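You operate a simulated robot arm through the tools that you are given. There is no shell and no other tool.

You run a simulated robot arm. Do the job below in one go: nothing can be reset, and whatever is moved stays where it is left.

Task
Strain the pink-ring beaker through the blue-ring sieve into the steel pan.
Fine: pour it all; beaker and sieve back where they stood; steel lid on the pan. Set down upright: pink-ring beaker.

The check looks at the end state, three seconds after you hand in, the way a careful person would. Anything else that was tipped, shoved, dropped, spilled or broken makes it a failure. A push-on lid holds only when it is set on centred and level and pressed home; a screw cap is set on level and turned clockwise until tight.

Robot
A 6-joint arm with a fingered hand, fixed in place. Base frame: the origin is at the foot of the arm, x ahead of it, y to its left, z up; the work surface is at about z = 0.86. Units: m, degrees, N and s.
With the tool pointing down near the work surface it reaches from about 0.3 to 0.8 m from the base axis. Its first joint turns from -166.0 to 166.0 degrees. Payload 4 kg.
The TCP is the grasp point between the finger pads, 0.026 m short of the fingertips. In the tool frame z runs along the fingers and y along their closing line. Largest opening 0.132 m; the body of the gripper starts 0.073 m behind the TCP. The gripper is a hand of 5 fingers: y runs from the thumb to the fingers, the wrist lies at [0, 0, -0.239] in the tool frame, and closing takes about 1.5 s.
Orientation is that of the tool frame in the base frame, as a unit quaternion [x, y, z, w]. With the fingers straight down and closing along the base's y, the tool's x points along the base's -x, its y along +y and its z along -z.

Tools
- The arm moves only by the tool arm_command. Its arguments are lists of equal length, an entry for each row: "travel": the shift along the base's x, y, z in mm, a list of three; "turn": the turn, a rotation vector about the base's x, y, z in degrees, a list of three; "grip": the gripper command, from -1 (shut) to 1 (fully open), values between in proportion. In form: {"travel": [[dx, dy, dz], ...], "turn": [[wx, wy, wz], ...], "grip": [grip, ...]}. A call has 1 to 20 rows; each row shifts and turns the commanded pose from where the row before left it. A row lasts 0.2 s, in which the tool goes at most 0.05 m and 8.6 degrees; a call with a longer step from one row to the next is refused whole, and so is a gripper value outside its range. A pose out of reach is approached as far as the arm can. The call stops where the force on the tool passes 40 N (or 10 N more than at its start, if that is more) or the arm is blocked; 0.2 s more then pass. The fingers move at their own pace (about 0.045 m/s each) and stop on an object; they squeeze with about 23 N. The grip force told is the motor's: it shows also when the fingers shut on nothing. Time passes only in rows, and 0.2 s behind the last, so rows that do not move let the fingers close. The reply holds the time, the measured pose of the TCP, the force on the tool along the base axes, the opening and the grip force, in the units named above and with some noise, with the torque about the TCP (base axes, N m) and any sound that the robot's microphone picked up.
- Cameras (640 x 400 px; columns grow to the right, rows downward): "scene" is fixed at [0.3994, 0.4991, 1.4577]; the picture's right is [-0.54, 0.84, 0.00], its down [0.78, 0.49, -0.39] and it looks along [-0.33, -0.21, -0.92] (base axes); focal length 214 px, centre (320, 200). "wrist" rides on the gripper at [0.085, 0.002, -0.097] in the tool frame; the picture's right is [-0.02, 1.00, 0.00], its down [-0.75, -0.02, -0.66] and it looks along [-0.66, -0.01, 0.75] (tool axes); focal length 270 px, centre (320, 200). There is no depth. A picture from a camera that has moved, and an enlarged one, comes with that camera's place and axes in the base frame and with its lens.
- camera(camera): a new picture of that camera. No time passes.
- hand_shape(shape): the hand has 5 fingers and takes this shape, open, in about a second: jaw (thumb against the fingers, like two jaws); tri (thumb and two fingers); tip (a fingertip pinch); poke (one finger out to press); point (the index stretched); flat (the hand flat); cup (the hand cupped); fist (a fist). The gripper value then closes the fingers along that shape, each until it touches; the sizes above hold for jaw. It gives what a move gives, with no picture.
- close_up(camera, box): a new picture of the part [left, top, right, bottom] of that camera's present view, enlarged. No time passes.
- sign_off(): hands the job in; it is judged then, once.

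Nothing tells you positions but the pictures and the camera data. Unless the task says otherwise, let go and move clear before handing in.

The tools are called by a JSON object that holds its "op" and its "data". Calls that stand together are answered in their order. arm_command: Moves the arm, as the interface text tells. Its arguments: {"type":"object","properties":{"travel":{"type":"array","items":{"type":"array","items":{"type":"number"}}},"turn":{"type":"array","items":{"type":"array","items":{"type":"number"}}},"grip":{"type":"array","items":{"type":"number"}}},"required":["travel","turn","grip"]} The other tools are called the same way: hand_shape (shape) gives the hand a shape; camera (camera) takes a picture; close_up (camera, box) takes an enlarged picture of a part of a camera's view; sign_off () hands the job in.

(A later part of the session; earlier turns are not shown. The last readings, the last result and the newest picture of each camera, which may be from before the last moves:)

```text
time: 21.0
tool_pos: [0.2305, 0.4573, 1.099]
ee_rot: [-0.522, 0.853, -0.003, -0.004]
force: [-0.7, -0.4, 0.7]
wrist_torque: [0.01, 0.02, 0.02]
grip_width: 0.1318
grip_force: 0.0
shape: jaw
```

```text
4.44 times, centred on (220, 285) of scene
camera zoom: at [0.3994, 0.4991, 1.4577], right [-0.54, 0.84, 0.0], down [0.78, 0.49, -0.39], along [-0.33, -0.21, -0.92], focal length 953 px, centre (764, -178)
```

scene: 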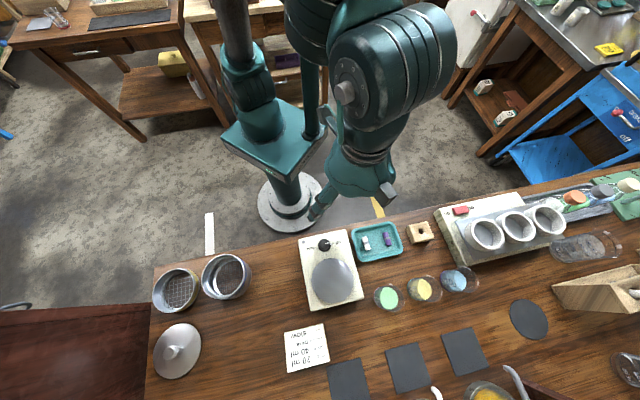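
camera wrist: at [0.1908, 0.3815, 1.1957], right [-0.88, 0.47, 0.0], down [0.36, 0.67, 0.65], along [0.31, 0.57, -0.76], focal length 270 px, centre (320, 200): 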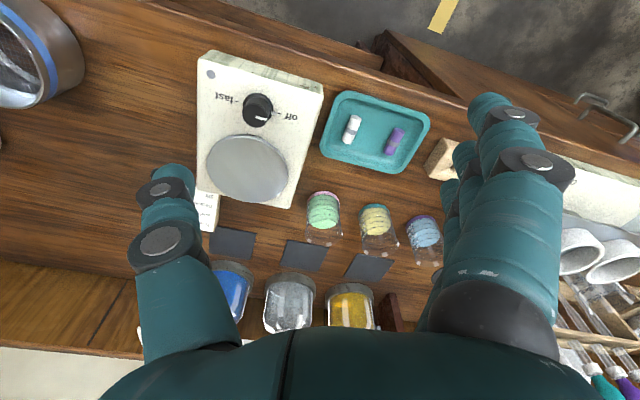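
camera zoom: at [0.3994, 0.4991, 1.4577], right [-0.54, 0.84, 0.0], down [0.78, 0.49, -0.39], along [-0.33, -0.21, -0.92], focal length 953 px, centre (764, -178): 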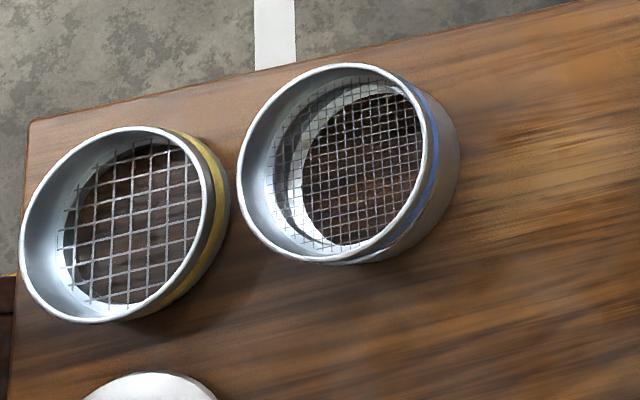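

The contents look like green powder, filling about three quarters of a beaker roughly 0.068 m tall standing at about (0.323, 0.646). The teal-ring neighbour is 9 cm away and the hot plate corner is close. I'll try the three-finger shape up here, since it may be slimmer for this beaker.

{"op": "hand_shape", "data": {"shape": "tri"}}

{"op": "camera", "data": {"camera": "wrist"}}

{"op": "close_up", "data": {"camera": "scene", "box": [280, 120, 420, 240]}}

```text
time: 21.9
tool_pos: [0.2295, 0.4564, 1.0983]
ee_rot: [-0.522, 0.853, -0.003, -0.003]
force: [-0.3, 0.2, 0.0]
wrist_torque: [0.0, 0.01, 0.0]
grip_width: 0.132
grip_force: 0.1
shape: tri
```

```text
taken
camera wrist: at [0.1905, 0.3811, 1.1962], right [-0.88, 0.47, 0.0], down [0.36, 0.67, 0.65], along [0.31, 0.57, -0.76], focal length 270 px, centre (320, 200)
```

wrist: 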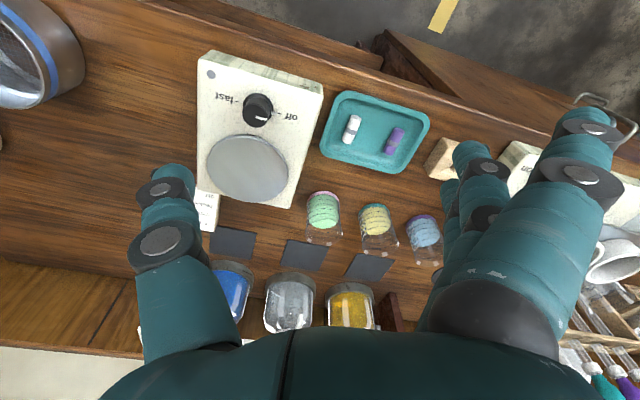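

```text
3.33 times, centred on (350, 180) of scene
camera zoom: at [0.3994, 0.4991, 1.4577], right [-0.54, 0.84, 0.0], down [0.78, 0.49, -0.39], along [-0.33, -0.21, -0.92], focal length 715 px, centre (220, 267)
```

zoom: 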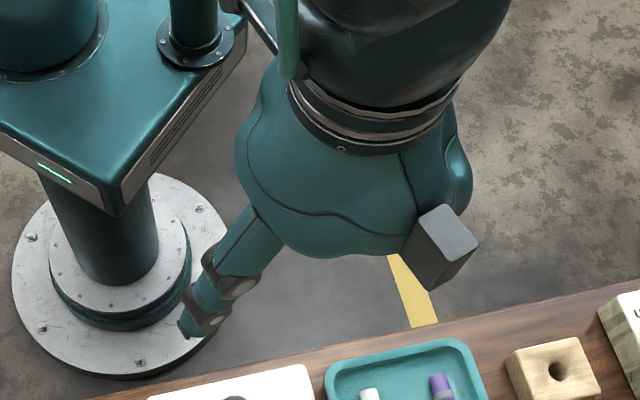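

{"op": "close_up", "data": {"camera": "wrist", "box": [420, 90, 640, 300]}}

{"op": "hand_shape", "data": {"shape": "jaw"}}

{"op": "close_up", "data": {"camera": "wrist", "box": [420, 70, 640, 280]}}

```text
1.90 times, centred on (530, 195) of wrist
camera zoom: at [0.1905, 0.3811, 1.1962], right [-0.88, 0.47, 0.0], down [0.36, 0.67, 0.65], along [0.31, 0.57, -0.76], focal length 515 px, centre (-80, 210)
```

zoom: 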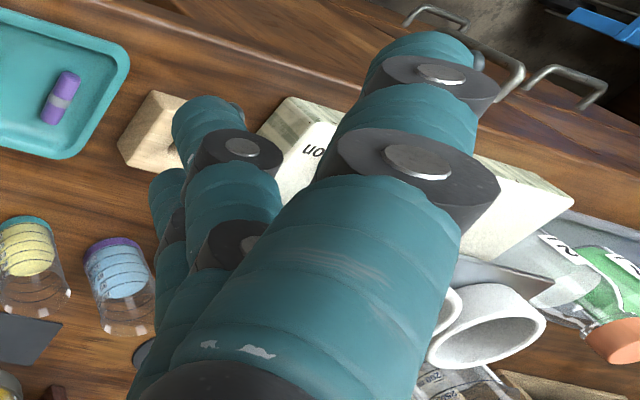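

```text
time: 22.8
tool_pos: [0.2299, 0.4567, 1.1003]
ee_rot: [-0.522, 0.853, -0.002, -0.004]
force: [-0.3, -0.2, -0.4]
wrist_torque: [-0.01, 0.02, 0.0]
grip_width: 0.1319
grip_force: 0.1
shape: jaw
```

```text
1.90 times, centred on (530, 175) of wrist
camera zoom: at [0.1902, 0.3813, 1.1963], right [-0.88, 0.47, 0.0], down [0.36, 0.67, 0.65], along [0.31, 0.57, -0.76], focal length 515 px, centre (-80, 248)
```

zoom: 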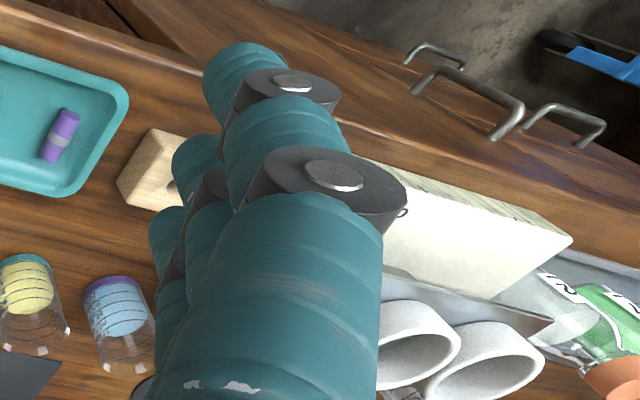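

The beaker fits best with a tilted side grasp, the camera on top and the fingers on the free side away from the teal beaker. I'll turn the hand at height, then tilt it 45° and look down at the beaker.

{"op": "arm_command", "data": {"travel": [[11.3, 4.2, 2], [11.3, 4.2, 2], [11.3, 4.2, 2], [11.3, 4.2, 2], [11.3, 4.2, 2], [11.3, 4.2, 0], [11.3, 4.2, 0], [11.3, 4.2, 0], [11.3, 4.2, 0], [11.3, 4.2, 0], [11.3, 4.2, 0], [11.3, 4.2, 0], [11.3, 4.2, 0], [11.3, 4.2, 0], [11.3, 4.2, 0]], "turn": [[0, 0, -7.9], [0, 0, -7.9], [0, 0, -7.9], [0, 0, -7.9], [0, 0, -7.9], [0, 0, -7.9], [0, 0, -7.9], [0, 0, -7.9], [0, 0, -7.9], [0, 0, -7.9], [0, 0, -7.9], [0, 0, -7.9], [0, 0, -7.9], [0, 0, -7.9], [0, 0, -7.9]], "grip": [1, 1, 1, 1, 1, 1, 1, 1, 1, 1, 1, 1, 1, 1, 1]}}

{"op": "arm_command", "data": {"travel": [[0, 0, 0], [0, 0, 0], [0, 0, 0], [0, 0, 0], [0, 0, 0], [0, 0, 0], [0, 0, 0]], "turn": [[6.144, 4.302, 0], [6.144, 4.302, 0], [6.144, 4.302, 0], [6.144, 4.302, 0], [6.144, 4.302, 0], [6.144, 4.302, 0], [0, 0, 0]], "grip": [1, 1, 1, 1, 1, 1, 1]}}

{"op": "camera", "data": {"camera": "wrist"}}

{"op": "camera", "data": {"camera": "scene"}}

```text
time: 26.0
tool_pos: [0.3944, 0.5227, 1.1119]
ee_rot: [0.459, 0.888, 0.001, 0.0]
force: [0.1, -0.7, 0.0]
wrist_torque: [-0.01, -0.01, 0.01]
grip_width: 0.1318
grip_force: 0.0
shape: jaw
```

```text
time: 27.6
tool_pos: [0.397, 0.5275, 1.1103]
ee_rot: [0.429, 0.831, 0.168, -0.31]
force: [0.7, 0.2, 0.2]
wrist_torque: [-0.01, 0.02, 0.0]
grip_width: 0.1319
grip_force: 0.1
shape: jaw
out of reach, approached as far as the arm can: row 1
```

```text
taken
camera wrist: at [0.3963, 0.526, 1.2377], right [0.83, 0.56, 0.0], down [0.56, -0.83, 0.0], along [0.0, 0.0, -1.0], focal length 270 px, centre (320, 200)
```

wrist: 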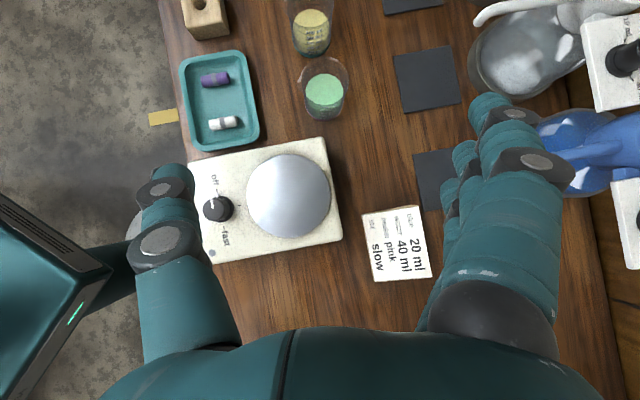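

```text
taken
```

scene: 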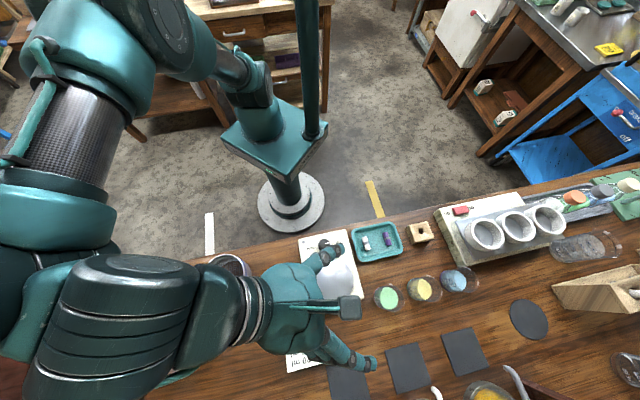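

The camera now looks straight down, with the hand tilted about 41°. I'll zoom in on the beaker for a precise position.

{"op": "close_up", "data": {"camera": "wrist", "box": [270, 0, 380, 130]}}

```text
3.08 times, centred on (325, 65) of wrist
camera zoom: at [0.3963, 0.526, 1.2377], right [0.83, 0.56, 0.0], down [0.56, -0.83, 0.0], along [0.0, 0.0, -1.0], focal length 832 px, centre (305, 615)
```

zoom: 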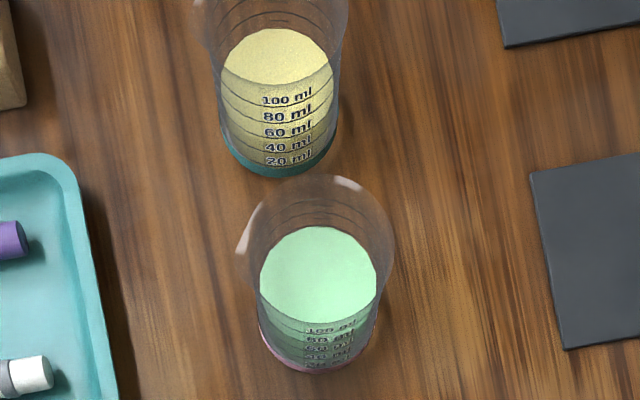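

The beaker axis is at about (0.324, 0.644). Before approaching, I'll check how the three-finger shape looks when part-closed, to be sure the idle fingers stay clear of the bottles.

{"op": "hand_shape", "data": {"shape": "tri"}}

{"op": "arm_command", "data": {"travel": [[0, 0, 0], [0, 0, 0], [0, 0, 0], [0, 0, 0]], "turn": [[0, 0, 0], [0, 0, 0], [0, 0, 0], [0, 0, 0]], "grip": [0.3, 0.3, 0.3, 0.3]}}

{"op": "camera", "data": {"camera": "wrist"}}

{"op": "close_up", "data": {"camera": "scene", "box": [240, 220, 480, 400]}}

```text
time: 28.5
tool_pos: [0.3969, 0.5274, 1.1093]
ee_rot: [0.43, 0.831, 0.169, -0.31]
force: [-0.1, 0.5, -0.9]
wrist_torque: [0.01, -0.04, 0.01]
grip_width: 0.132
grip_force: 0.1
shape: tri
```

```text
time: 29.5
tool_pos: [0.3962, 0.5279, 1.1096]
ee_rot: [0.429, 0.832, 0.168, -0.31]
force: [0.5, 0.0, -0.1]
wrist_torque: [-0.01, -0.01, 0.02]
grip_width: 0.0865
grip_force: 0.1
shape: tri
```

```text
taken
camera wrist: at [0.3962, 0.5262, 1.2376], right [0.83, 0.56, 0.0], down [0.56, -0.83, 0.0], along [0.0, 0.0, -1.0], focal length 270 px, centre (320, 200)
```

wrist: 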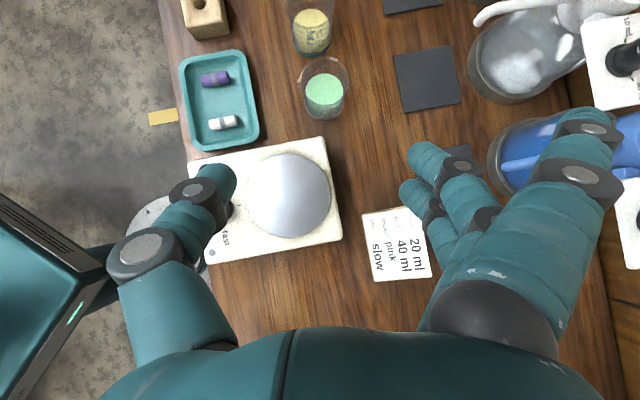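

```text
2.22 times, centred on (360, 310) of scene
camera zoom: at [0.3994, 0.4991, 1.4577], right [-0.54, 0.84, 0.0], down [0.78, 0.49, -0.39], along [-0.33, -0.21, -0.92], focal length 477 px, centre (231, -44)
```

zoom: 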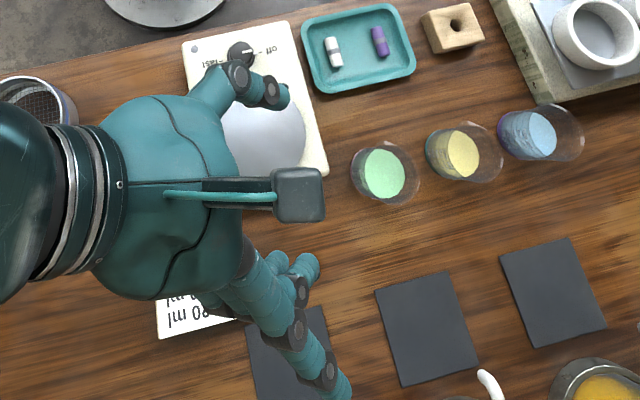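

The idle finger stays about 4 cm clear of the white bottle's nozzle. I'll move to a standoff point 13 cm back along the finger axis and look again.

{"op": "arm_command", "data": {"travel": [[-8, 15, -33], [-8, 15, -33], [-8.6, 14.8, -34], [0, 0, 0]], "turn": [[0, 0, 0], [0, 0, 0], [0, 0, 0], [0, 0, 0]], "grip": [0.3, 0.3, 0.3, 0.3]}}

{"op": "camera", "data": {"camera": "wrist"}}

{"op": "close_up", "data": {"camera": "scene", "box": [240, 220, 480, 400]}}

```text
time: 30.5
tool_pos: [0.3719, 0.5753, 1.0099]
ee_rot: [0.43, 0.831, 0.169, -0.309]
force: [0.8, 0.4, 0.7]
wrist_torque: [-0.02, 0.0, 0.01]
grip_width: 0.0863
grip_force: 0.0
shape: tri
```

```text
taken
camera wrist: at [0.372, 0.5736, 1.1374], right [0.83, 0.56, 0.0], down [0.56, -0.83, 0.0], along [0.0, 0.0, -1.0], focal length 270 px, centre (320, 200)
```

wrist: 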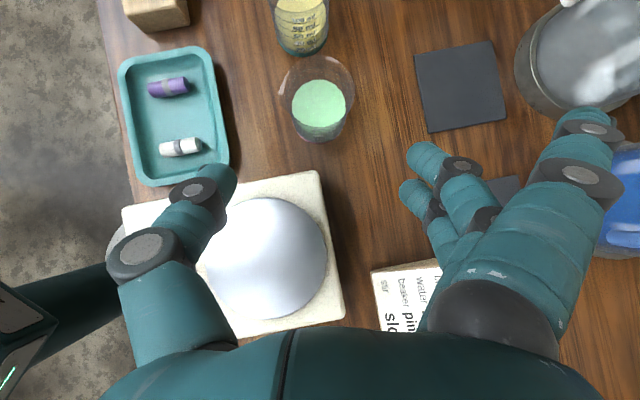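

```text
2.22 times, centred on (360, 310) of scene
camera zoom: at [0.3994, 0.4991, 1.4577], right [-0.54, 0.84, 0.0], down [0.78, 0.49, -0.39], along [-0.33, -0.21, -0.92], focal length 477 px, centre (231, -44)
```

zoom: 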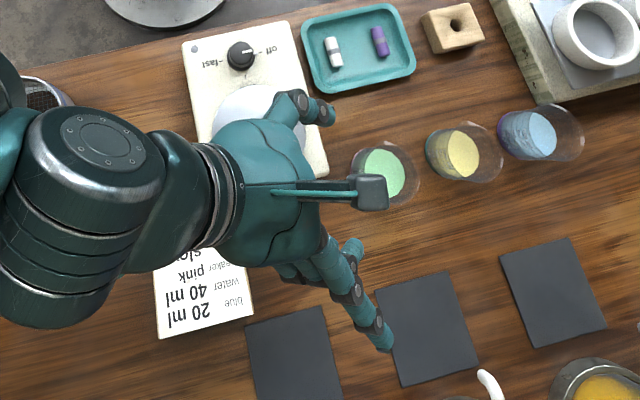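

The beaker is laterally centred between the thumb and fingers, and about 82 mm ahead. I'll approach along the finger axis in two stages.

{"op": "arm_command", "data": {"travel": [[-9.2, 13.7, -19.8], [-9.2, 13.7, -19.8], [-9.2, 13.7, -19.8], [0, 0, 0]], "turn": [[0, 0, 0], [0, 0, 0], [0, 0, 0], [0, 0, 0]], "grip": [0.3, 0.3, 0.3, 0.3]}}

{"op": "camera", "data": {"camera": "wrist"}}

{"op": "close_up", "data": {"camera": "scene", "box": [300, 220, 480, 400]}}

```text
time: 31.5
tool_pos: [0.3469, 0.6161, 0.9512]
ee_rot: [0.429, 0.832, 0.168, -0.31]
force: [0.6, 0.6, 0.1]
wrist_torque: [-0.03, 0.04, 0.0]
grip_width: 0.0863
grip_force: 0.1
shape: tri
```

```text
taken
camera wrist: at [0.3464, 0.6145, 1.0774], right [0.83, 0.56, 0.0], down [0.56, -0.83, 0.0], along [0.0, 0.0, -1.0], focal length 270 px, centre (320, 200)
```

wrist: 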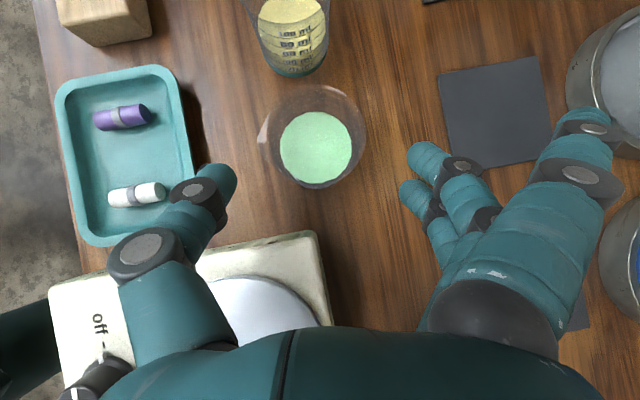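

```text
2.22 times, centred on (390, 310) of scene
camera zoom: at [0.3994, 0.4991, 1.4577], right [-0.54, 0.84, 0.0], down [0.78, 0.49, -0.39], along [-0.33, -0.21, -0.92], focal length 477 px, centre (164, -44)
```

zoom: 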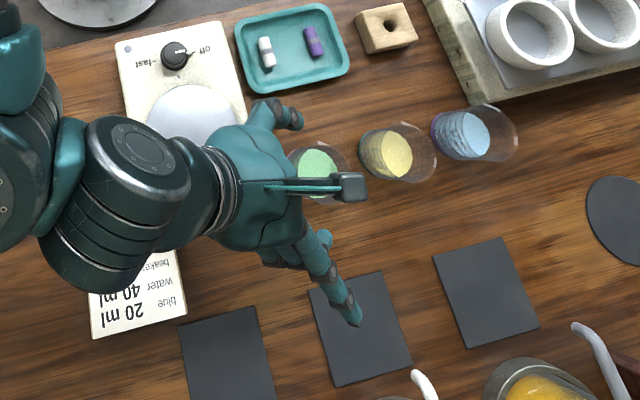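

{"op": "arm_command", "data": {"travel": [[-7, 9.2, -13.3], [-7, 9.2, -13.3], [-7, 9.1, -13.3], [0, 0, 0]], "turn": [[0, 0, 0], [0, 0, 0], [0, 0, 0], [0, 0, 0]], "grip": [0.3, 0.3, 0.3, 0.3]}}

{"op": "camera", "data": {"camera": "wrist"}}

{"op": "close_up", "data": {"camera": "scene", "box": [300, 220, 480, 400]}}

```text
time: 32.5
tool_pos: [0.324, 0.641, 0.9114]
ee_rot: [0.431, 0.831, 0.169, -0.309]
force: [-1.2, -0.3, -0.7]
wrist_torque: [-0.02, -0.01, -0.01]
grip_width: 0.0862
grip_force: 0.0
shape: tri
```

```text
taken
camera wrist: at [0.3244, 0.639, 1.0389], right [0.83, 0.56, 0.0], down [0.56, -0.83, 0.0], along [0.0, 0.0, -1.0], focal length 270 px, centre (320, 200)
```

wrist: 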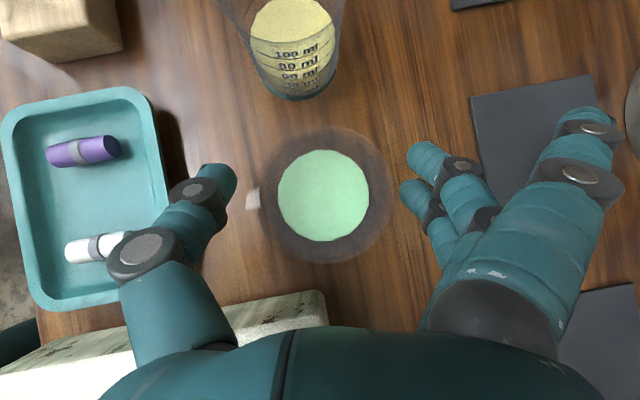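

```text
2.22 times, centred on (390, 310) of scene
camera zoom: at [0.3994, 0.4991, 1.4577], right [-0.54, 0.84, 0.0], down [0.78, 0.49, -0.39], along [-0.33, -0.21, -0.92], focal length 477 px, centre (164, -44)
```

zoom: 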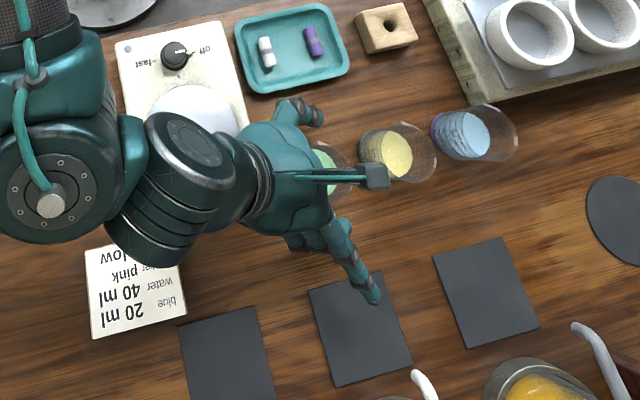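

The beaker is centred between the thumb and fingers, so I'll close on it.

{"op": "arm_command", "data": {"travel": [[0, 0, 0], [0, 0, 0], [0, 0, 0], [0, 0, 0], [0, 0, 0], [0, 0, 0], [0, 0, 0]], "turn": [[0, 0, 0], [0, 0, 0], [0, 0, 0], [0, 0, 0], [0, 0, 0], [0, 0, 0], [0, 0, 0]], "grip": [0.1, -0.1, -0.3, -0.6, -1, -1, -1]}}

{"op": "camera", "data": {"camera": "wrist"}}

{"op": "close_up", "data": {"camera": "scene", "box": [300, 220, 480, 400]}}

```text
time: 34.1
tool_pos: [0.3259, 0.641, 0.9117]
ee_rot: [0.43, 0.831, 0.169, -0.31]
force: [-1.0, 0.5, 1.1]
wrist_torque: [-0.03, -0.02, 0.02]
grip_width: 0.0409
grip_force: 23.1
shape: tri
```

```text
taken
camera wrist: at [0.3244, 0.639, 1.0393], right [0.83, 0.56, 0.0], down [0.56, -0.83, 0.0], along [0.0, 0.0, -1.0], focal length 270 px, centre (320, 200)
```

wrist: 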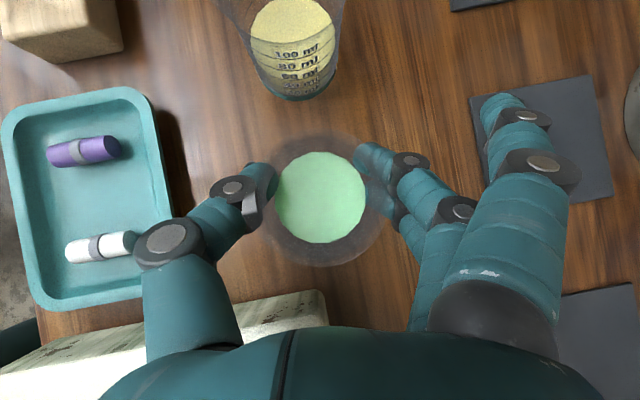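

```text
2.22 times, centred on (390, 310) of scene
camera zoom: at [0.3994, 0.4991, 1.4577], right [-0.54, 0.84, 0.0], down [0.78, 0.49, -0.39], along [-0.33, -0.21, -0.92], focal length 477 px, centre (164, -44)
```

zoom: 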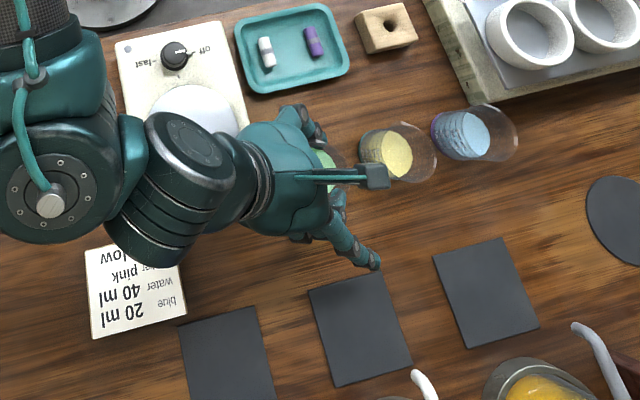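

The grip is firm. I'll lift slowly and check that it's holding.

{"op": "arm_command", "data": {"travel": [[0, 0, 3], [0, 0, 7], [0, 0, 12], [0, 0, 16], [0, 0, 16], [0, 0, 0]], "turn": [[0, 0, 0], [0, 0, 0], [0, 0, 0], [0, 0, 0], [0, 0, 0], [0, 0, 0]], "grip": [-1, -1, -1, -1, -1, -1]}}

{"op": "camera", "data": {"camera": "wrist"}}

{"op": "close_up", "data": {"camera": "scene", "box": [300, 220, 480, 400]}}

```text
time: 35.5
tool_pos: [0.3219, 0.6393, 0.9663]
ee_rot: [0.43, 0.831, 0.169, -0.31]
force: [-0.1, 0.2, -0.8]
wrist_torque: [-0.01, -0.02, 0.01]
grip_width: 0.0411
grip_force: 23.1
shape: tri
```

```text
taken
camera wrist: at [0.3225, 0.639, 1.0939], right [0.83, 0.56, 0.0], down [0.56, -0.83, 0.0], along [0.0, 0.0, -1.0], focal length 270 px, centre (320, 200)
```

wrist: 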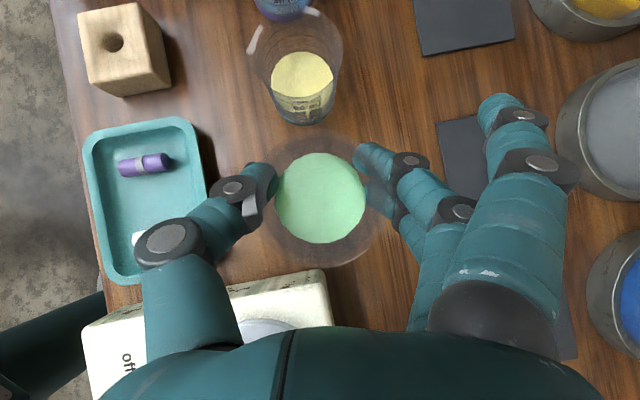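

```text
2.22 times, centred on (390, 310) of scene
camera zoom: at [0.3994, 0.4991, 1.4577], right [-0.54, 0.84, 0.0], down [0.78, 0.49, -0.39], along [-0.33, -0.21, -0.92], focal length 477 px, centre (164, -44)
```

zoom: 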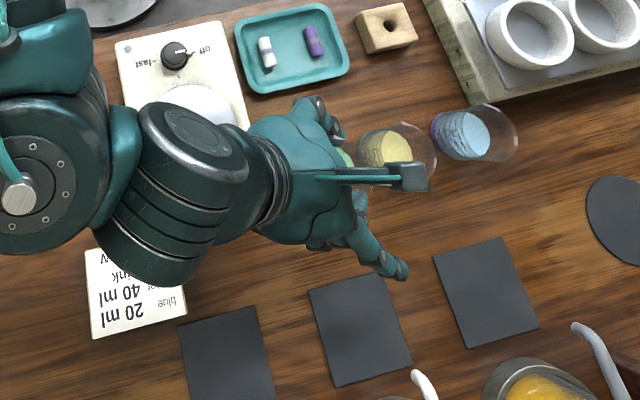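

The beaker lifted cleanly and stays upright. I'll raise it further and carry it level to just beside the sieve's pour point.

{"op": "arm_command", "data": {"travel": [[0, 0, 20], [0, 0, 30], [0, 0, 30], [0, 0, 15], [5, -10, 0], [10, -20, 0], [14, -28, 0], [14, -28, 0], [14, -28, 0], [14, -28, 0], [14, -28, 0], [14, -28, 0], [14, -28, 0], [14, -28, 0], [14, -28, 0], [14, -28, 0], [14, -28, 0], [9, -16, 0], [4, -9, 0], [0, 0, 0]], "turn": [[0, 0, 0], [0, 0, 0], [0, 0, 0], [0, 0, 0], [0, 0, 0], [0, 0, 0], [0, 0, 0], [0, 0, 0], [0, 0, 0], [0, 0, 0], [0, 0, 0], [0, 0, 0], [0, 0, 0], [0, 0, 0], [0, 0, 0], [0, 0, 0], [0, 0, 0], [0, 0, 0], [0, 0, 0], [0, 0, 0]], "grip": [-1, -1, -1, -1, -1, -1, -1, -1, -1, -1, -1, -1, -1, -1, -1, -1, -1, -1, -1, -1]}}

{"op": "camera", "data": {"camera": "wrist"}}

{"op": "camera", "data": {"camera": "scene"}}

```text
time: 39.7
tool_pos: [0.5014, 0.2791, 1.0522]
ee_rot: [0.431, 0.832, 0.17, -0.307]
force: [0.1, 0.1, -0.8]
wrist_torque: [0.01, 0.02, 0.0]
grip_width: 0.0406
grip_force: 22.5
shape: tri
out of reach, approached as far as the arm can: row 18, 19
```

```text
taken
camera wrist: at [0.4992, 0.2769, 1.1805], right [0.83, 0.56, 0.01], down [0.56, -0.83, 0.0], along [0.0, 0.0, -1.0], focal length 270 px, centre (320, 200)
```

wrist: 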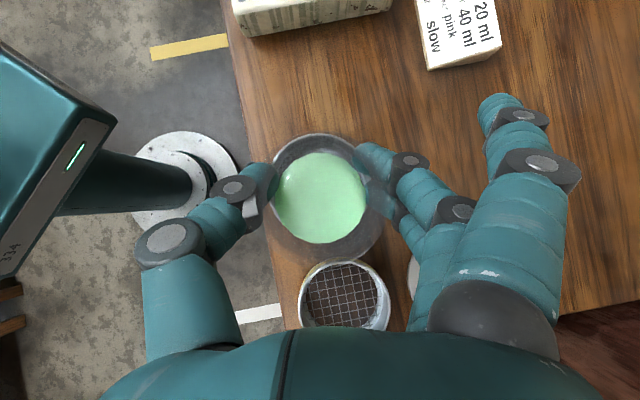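

```text
taken
```

scene: 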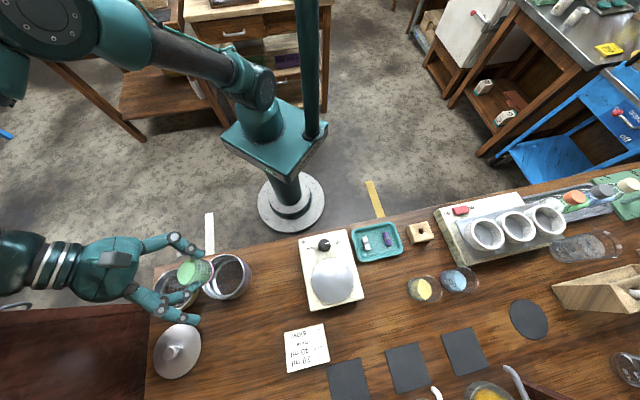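

The beaker is over the sieve, and the coarse sieve is the one visible beside it. I'll lower a little and start tipping it forward, well short of the spill angle, to confirm that the arm can follow.

{"op": "arm_command", "data": {"travel": [[0, 0, -15], [0, 0, -15], [0, 0, -8], [0, 0, 0], [0, 0, 0], [0, 0, 0], [0, 0, 0], [0, 0, 0]], "turn": [[-3, -2, 0], [-5, -3.4, 0], [-5, -3.4, 0], [-5, -3.4, 0], [-5, -3.4, 0], [-5, -3.4, 0], [0, 0, 0], [0, 0, 0]], "grip": [-1, -1, -1, -1, -1, -1, -1, -1]}}

{"op": "camera", "data": {"camera": "wrist"}}

{"op": "close_up", "data": {"camera": "scene", "box": [100, 200, 320, 400]}}

```text
time: 41.5
tool_pos: [0.4988, 0.2791, 1.0164]
ee_rot: [0.458, 0.887, 0.031, -0.056]
force: [-0.1, 0.1, -1.3]
wrist_torque: [-0.01, 0.07, 0.03]
grip_width: 0.0408
grip_force: 22.7
shape: tri
```

```text
taken
camera wrist: at [0.4578, 0.3367, 1.1224], right [0.83, 0.56, 0.0], down [0.47, -0.69, 0.56], along [0.31, -0.46, -0.83], focal length 270 px, centre (320, 200)
```

wrist: 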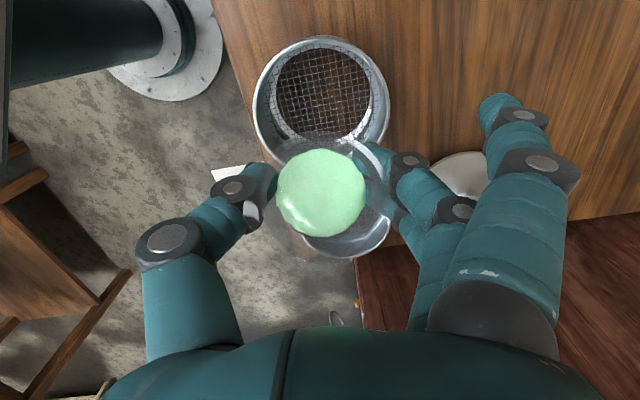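

```text
2.00 times, centred on (210, 300) of scene
camera zoom: at [0.3994, 0.4991, 1.4577], right [-0.54, 0.84, 0.0], down [0.78, 0.49, -0.39], along [-0.33, -0.21, -0.92], focal length 429 px, centre (540, 0)
```

zoom: 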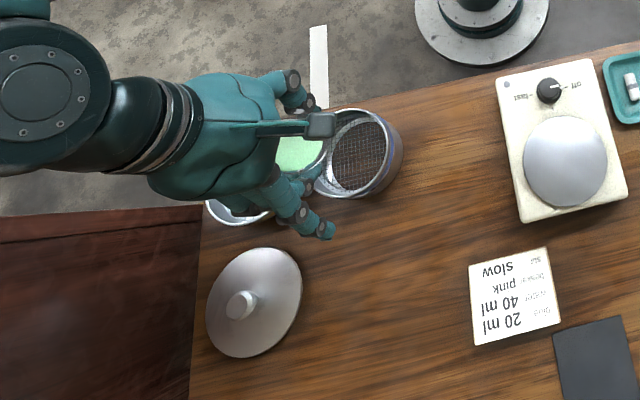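

The tilt works and the sieve is in clear view ahead. I'll shift back 2 cm and lower so the stream lands mid-sieve, then tip slowly.

{"op": "arm_command", "data": {"travel": [[5, -8, -12], [6, -8.6, -12], [0, 0, -12], [0, 0, 0], [0, 0, 0], [0, 0, 0], [0, 0, 0], [0, 0, 0], [0, 0, 0], [0, 0, 0]], "turn": [[0, 0, 0], [0, 0, 0], [0, 0, 0], [-2.5, -1.7, 0], [-2.5, -1.7, 0], [-2.5, -1.7, 0], [-2.5, -1.7, 0], [-2.5, -1.7, 0], [0, 0, 0], [0, 0, 0]], "grip": [-1, -1, -1, -1, -1, -1, -1, -1, -1, -1]}}

{"op": "camera", "data": {"camera": "wrist"}}

{"op": "close_up", "data": {"camera": "scene", "box": [180, 230, 290, 320]}}

```text
time: 43.7
tool_pos: [0.5104, 0.2638, 0.9789]
ee_rot: [0.459, 0.886, -0.031, 0.06]
force: [0.2, 1.1, -1.0]
wrist_torque: [0.05, 0.01, 0.01]
grip_width: 0.0407
grip_force: 23.1
shape: tri
```

```text
taken
camera wrist: at [0.4551, 0.3414, 1.0624], right [0.83, 0.56, 0.0], down [0.37, -0.55, 0.75], along [0.42, -0.62, -0.66], focal length 270 px, centre (320, 200)
```

wrist: 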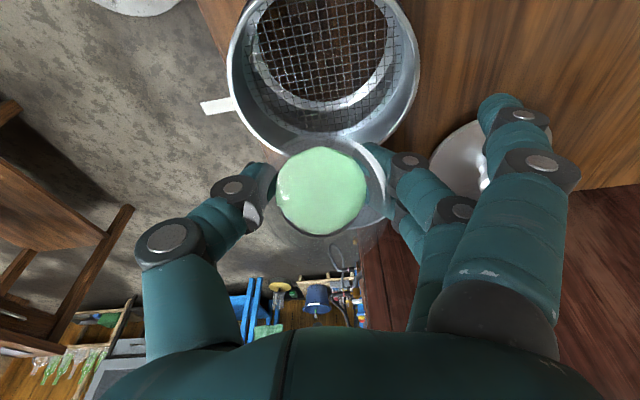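

```text
4.44 times, centred on (235, 275) of scene
camera zoom: at [0.3994, 0.4991, 1.4577], right [-0.54, 0.84, 0.0], down [0.78, 0.49, -0.39], along [-0.33, -0.21, -0.92], focal length 953 px, centre (698, -133)
```

zoom: 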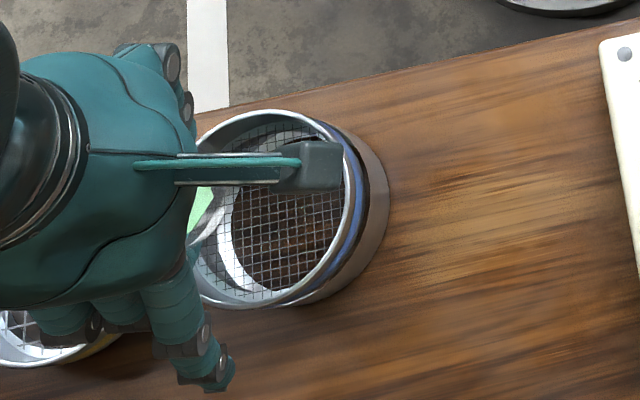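

The lip is over the sieve's centre at about 49° of tilt and nothing has flowed yet. I'll keep tipping slowly.

{"op": "arm_command", "data": {"travel": [[0, 0, 0], [0, 0, 0], [0, 0, 0], [0, 0, 0], [0, 0, 0], [0, 0, 0], [0, 0, 0], [0, 0, 0]], "turn": [[-2, -1.35, 0], [-2, -1.35, 0], [-2, -1.35, 0], [-2, -1.35, 0], [-2, -1.35, 0], [0, 0, 0], [0, 0, 0], [0, 0, 0]], "grip": [-1, -1, -1, -1, -1, -1, -1, -1]}}

{"op": "camera", "data": {"camera": "wrist"}}

{"op": "close_up", "data": {"camera": "scene", "box": [180, 230, 290, 320]}}

```text
time: 45.5
tool_pos: [0.5095, 0.263, 0.9784]
ee_rot: [0.452, 0.875, -0.082, 0.151]
force: [0.2, -0.3, -1.7]
wrist_torque: [0.04, 0.03, -0.04]
grip_width: 0.0405
grip_force: 23.1
shape: tri
```

```text
taken
camera wrist: at [0.4455, 0.3546, 1.0397], right [0.83, 0.56, 0.0], down [0.27, -0.4, 0.87], along [0.49, -0.72, -0.49], focal length 270 px, centre (320, 200)
```

wrist: 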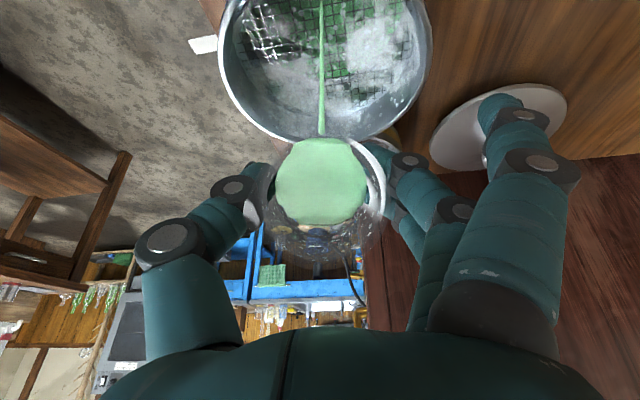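

```text
4.44 times, centred on (235, 275) of scene
camera zoom: at [0.3994, 0.4991, 1.4577], right [-0.54, 0.84, 0.0], down [0.78, 0.49, -0.39], along [-0.33, -0.21, -0.92], focal length 953 px, centre (698, -133)
```

zoom: 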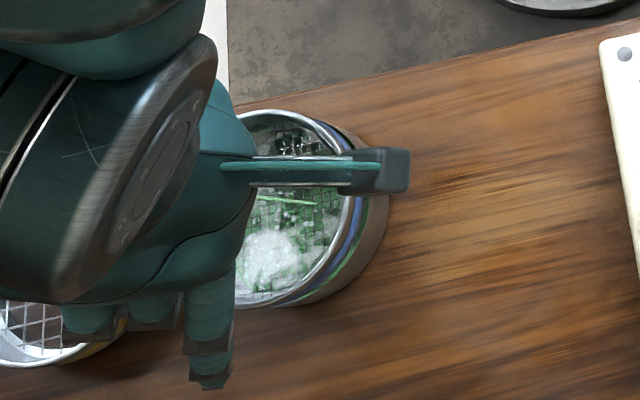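

Liquid is now pouring through the sieve in a thin stream. I see a green streak near the joint between the sieve and pan, so I'll zoom in before going on.

{"op": "close_up", "data": {"camera": "scene", "box": [225, 250, 285, 310]}}

{"op": "close_up", "data": {"camera": "wrist", "box": [200, 0, 450, 150]}}

```text
6.67 times, centred on (255, 280) of scene
camera zoom: at [0.3994, 0.4991, 1.4577], right [-0.54, 0.84, 0.0], down [0.78, 0.49, -0.39], along [-0.33, -0.21, -0.92], focal length 1430 px, centre (753, -333)
```

zoom: 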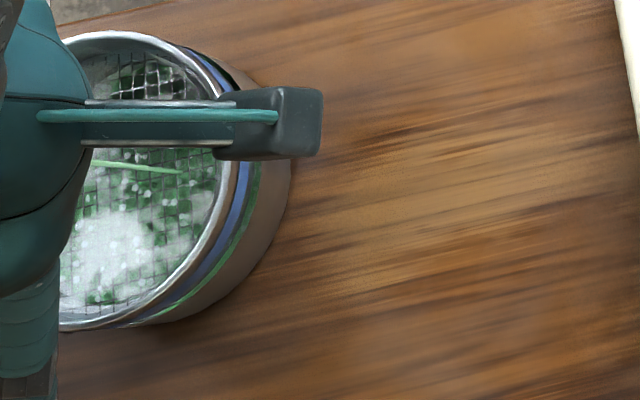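

```text
2.56 times, centred on (325, 75) of wrist
camera zoom: at [0.4455, 0.3546, 1.0397], right [0.83, 0.56, 0.0], down [0.27, -0.4, 0.87], along [0.49, -0.72, -0.49], focal length 692 px, centre (307, 520)
```

zoom: 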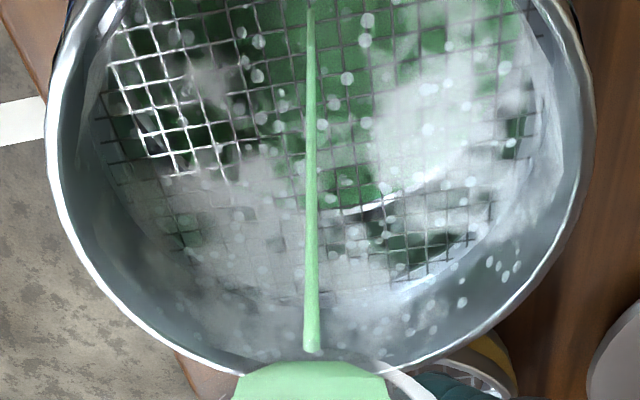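

The flow is a thin stream landing mid-sieve with a froth of retained bits on the mesh, and the bench outside is clean. I'll keep tipping gently with pauses.

{"op": "arm_command", "data": {"travel": [[0, 0, 0], [0, 0, 0], [0, 0, 0], [0, 0, 0], [0, 0, 0], [0, 0, 0], [0, 0, 0], [0, 0, 0], [0, 0, 0], [0, 0, 0]], "turn": [[0, 0, 0], [0, 0, 0], [0, 0, 0], [-1.66, -1.12, 0], [-1.66, -1.12, 0], [-1.66, -1.12, 0], [-1.66, -1.12, 0], [0, 0, 0], [0, 0, 0], [0, 0, 0]], "grip": [-1, -1, -1, -1, -1, -1, -1, -1, -1, -1]}}

{"op": "camera", "data": {"camera": "wrist"}}

{"op": "close_up", "data": {"camera": "scene", "box": [200, 240, 290, 320]}}

```text
time: 47.7
tool_pos: [0.5104, 0.2631, 0.9798]
ee_rot: [0.446, 0.863, -0.114, 0.211]
force: [0.0, -0.7, -1.1]
wrist_torque: [0.03, 0.02, 0.0]
grip_width: 0.0406
grip_force: 23.2
shape: tri
```

```text
taken
camera wrist: at [0.4419, 0.3611, 1.0242], right [0.83, 0.56, 0.0], down [0.2, -0.3, 0.93], along [0.52, -0.77, -0.36], focal length 270 px, centre (320, 200)
```

wrist: 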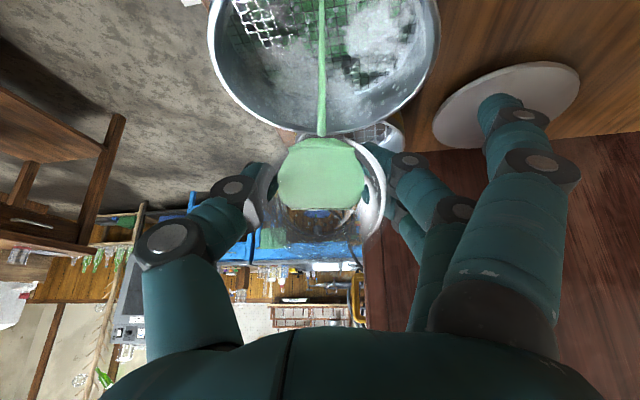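

```text
5.00 times, centred on (245, 280) of scene
camera zoom: at [0.3994, 0.4991, 1.4577], right [-0.54, 0.84, 0.0], down [0.78, 0.49, -0.39], along [-0.33, -0.21, -0.92], focal length 1072 px, centre (695, -200)
```

zoom: 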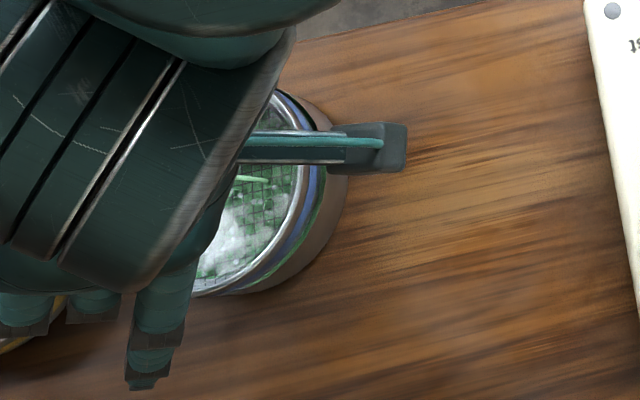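

The stream is still steady and centred. I'll continue tipping slowly toward 85°.

{"op": "arm_command", "data": {"travel": [[0, 0, 0], [0, 0, 0], [0, 0, 0], [0, 0, 0], [0, 0, 0], [0, 0, 0], [0, 0, 0], [0, 0, 0], [0, 0, 0], [0, 0, 0], [0, 0, 0], [0, 0, 0]], "turn": [[0, 0, 0], [0, 0, 0], [0, 0, 0], [-1.66, -1.12, 0], [-1.66, -1.12, 0], [-1.66, -1.12, 0], [-1.66, -1.12, 0], [0, 0, 0], [-1.66, -1.12, 0], [-1.66, -1.12, 0], [0, 0, 0], [0, 0, 0]], "grip": [-1, -1, -1, -1, -1, -1, -1, -1, -1, -1, -1, -1]}}

{"op": "camera", "data": {"camera": "wrist"}}

{"op": "close_up", "data": {"camera": "scene", "box": [200, 240, 290, 320]}}

```text
time: 50.3
tool_pos: [0.5105, 0.2614, 0.9788]
ee_rot: [0.431, 0.836, -0.162, 0.3]
force: [0.1, 0.2, -1.3]
wrist_torque: [0.01, 0.0, 0.03]
grip_width: 0.0407
grip_force: 23.4
shape: tri
```

```text
taken
camera wrist: at [0.4383, 0.3655, 0.999], right [0.83, 0.56, 0.0], down [0.09, -0.13, 0.99], along [0.55, -0.82, -0.16], focal length 270 px, centre (320, 200)
```

wrist: 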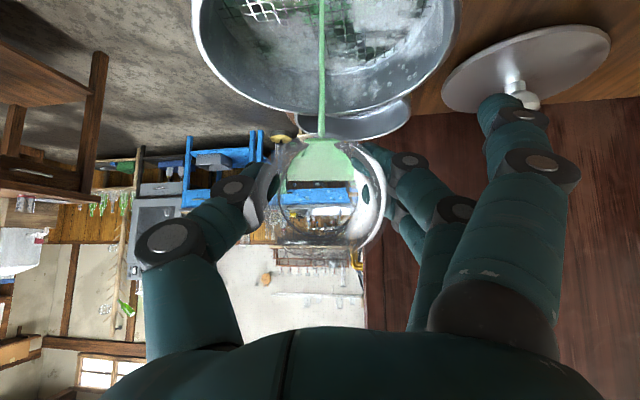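

```text
5.00 times, centred on (245, 280) of scene
camera zoom: at [0.3994, 0.4991, 1.4577], right [-0.54, 0.84, 0.0], down [0.78, 0.49, -0.39], along [-0.33, -0.21, -0.92], focal length 1072 px, centre (695, -200)
```

zoom: 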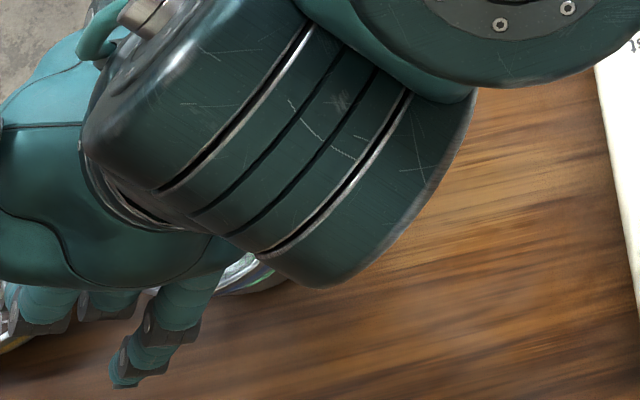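

{"op": "arm_command", "data": {"travel": [[0, 0, 0], [0, 0, 0], [0, 0, 0], [0, 0, 0], [0, 0, 0], [-1.5, 2, 1], [-1.5, 2, 1], [-1.5, 2, 1], [0, 0, 0], [0, 0, 0], [0, 0, 0], [0, 0, 0]], "turn": [[0, 0, 0], [0, 0, 0], [-1.66, -1.12, 0], [-1.66, -1.12, 0], [-1.66, -1.12, 0], [-1.66, -1.12, 0], [-1.66, -1.12, 0], [-1.66, -1.12, 0], [-1.66, -1.12, 0], [0, 0, 0], [0, 0, 0], [0, 0, 0]], "grip": [-1, -1, -1, -1, -1, -1, -1, -1, -1, -1, -1, -1]}}

{"op": "camera", "data": {"camera": "wrist"}}

{"op": "camera", "data": {"camera": "scene"}}

```text
time: 52.9
tool_pos: [0.5052, 0.2693, 0.9829]
ee_rot: [0.409, 0.792, -0.216, 0.398]
force: [0.6, -0.5, 0.3]
wrist_torque: [0.01, -0.03, 0.01]
grip_width: 0.0404
grip_force: 22.8
shape: tri
```

```text
taken
camera wrist: at [0.4327, 0.3732, 0.9702], right [0.83, 0.56, 0.0], down [-0.05, 0.07, 1.0], along [0.56, -0.82, 0.09], focal length 270 px, centre (320, 200)
```

wrist: 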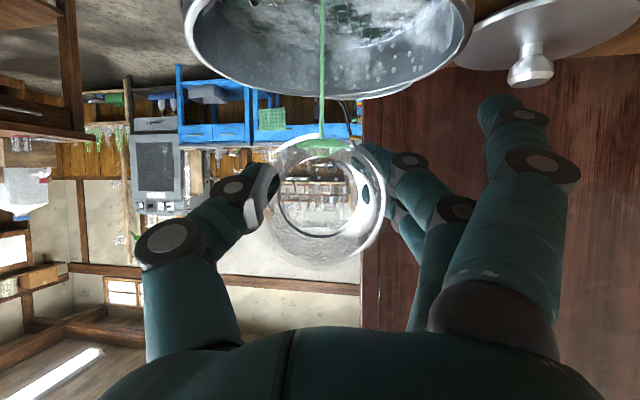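

```text
taken
```

scene: 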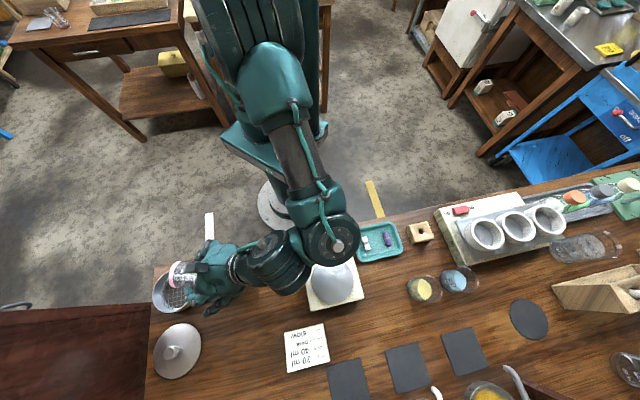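

It's nearly empty. I'll tip further to about 125° while rising slightly to keep the camera clear, then hold so it drains.

{"op": "arm_command", "data": {"travel": [[-1, 1.5, 3], [-1, 1.5, 3], [-1, 1.5, 3], [-1, 1.5, 3], [0, 0, 3], [0, 0, 3], [0, 0, 2], [0, 0, 0], [0, 0, 0], [0, 0, 0], [0, 0, 0], [0, 0, 0], [0, 0, 0], [0, 0, 0]], "turn": [[-2.5, -1.7, 0], [-2.5, -1.7, 0], [-2.5, -1.7, 0], [-3.3, -2.2, 0], [-3.3, -2.2, 0], [-3.3, -2.2, 0], [-3.3, -2.2, 0], [-3.3, -2.2, 0], [0, 0, 0], [0, 0, 0], [0, 0, 0], [0, 0, 0], [0, 0, 0], [0, 0, 0]], "grip": [-1, -1, -1, -1, -1, -1, -1, -1, -1, -1, -1, -1, -1, -1]}}

{"op": "camera", "data": {"camera": "wrist"}}

{"op": "close_up", "data": {"camera": "scene", "box": [140, 230, 290, 330]}}

```text
time: 54.4
tool_pos: [0.4918, 0.211, 0.9578]
ee_rot: [0.371, 0.706, -0.276, 0.537]
force: [-0.5, 1.5, 12.9]
wrist_torque: [1.07, -0.82, 0.05]
grip_width: 0.0404
grip_force: 23.2
shape: tri
out of reach, approached as far as the arm can: row 4, 5, 6, 7
stopped in row 7: the force on the tool passed its limit at 56 N (the readings are from after the stop); the commanded pose is now the measured one
```

```text
taken
camera wrist: at [0.4259, 0.3055, 0.9025], right [0.82, 0.57, 0.03], down [-0.27, 0.34, 0.9], along [0.5, -0.75, 0.43], focal length 270 px, centre (320, 200)
```

wrist: 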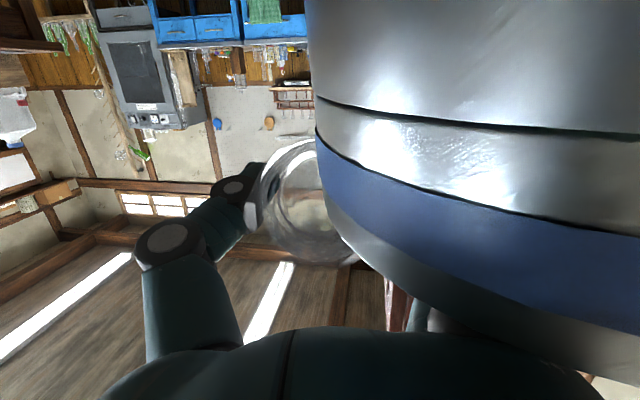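

```text
4.00 times, centred on (215, 280) of scene
camera zoom: at [0.3994, 0.4991, 1.4577], right [-0.54, 0.84, 0.0], down [0.78, 0.49, -0.39], along [-0.33, -0.21, -0.92], focal length 858 px, centre (740, -120)
```

zoom: 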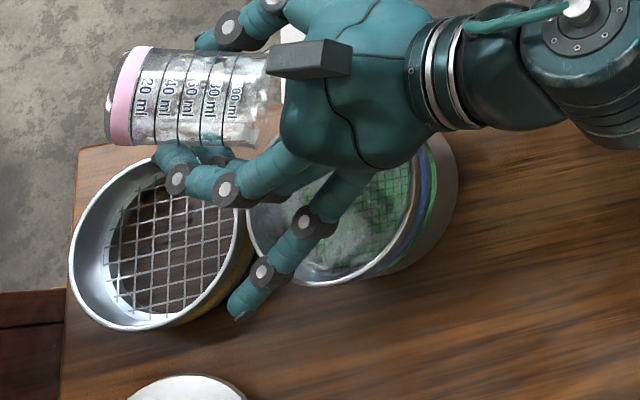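

The arm hit its reach limit and drifted sideways and down until the hand touched the sieve. I'll check whether the sieve and pan moved before doing anything else.

{"op": "close_up", "data": {"camera": "scene", "box": [150, 240, 290, 330]}}

{"op": "camera", "data": {"camera": "scene"}}

{"op": "close_up", "data": {"camera": "scene", "box": [190, 245, 270, 305]}}

```text
4.44 times, centred on (220, 285) of scene
camera zoom: at [0.3994, 0.4991, 1.4577], right [-0.54, 0.84, 0.0], down [0.78, 0.49, -0.39], along [-0.33, -0.21, -0.92], focal length 953 px, centre (764, -178)
```

zoom: 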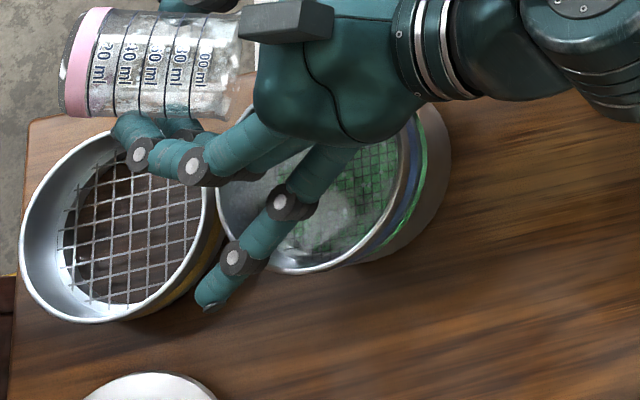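

```text
taken
```

scene: 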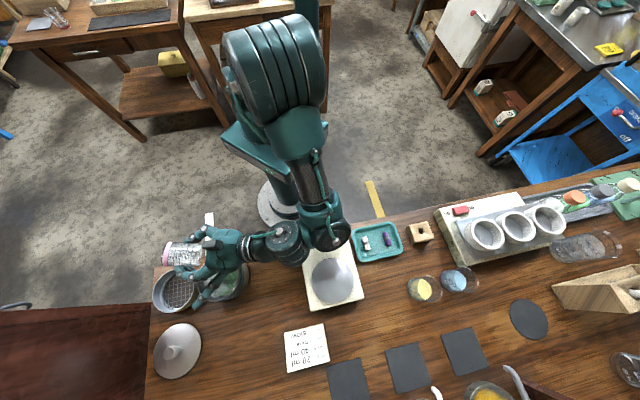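

```text
6.67 times, centred on (230, 275) of scene
camera zoom: at [0.3994, 0.4991, 1.4577], right [-0.54, 0.84, 0.0], down [0.78, 0.49, -0.39], along [-0.33, -0.21, -0.92], focal length 1430 px, centre (920, -300)
```

zoom: 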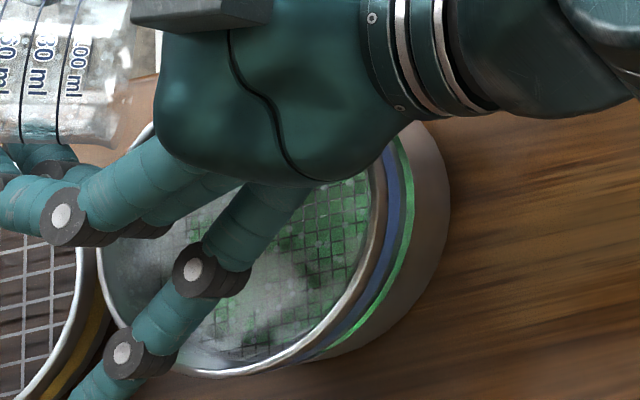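

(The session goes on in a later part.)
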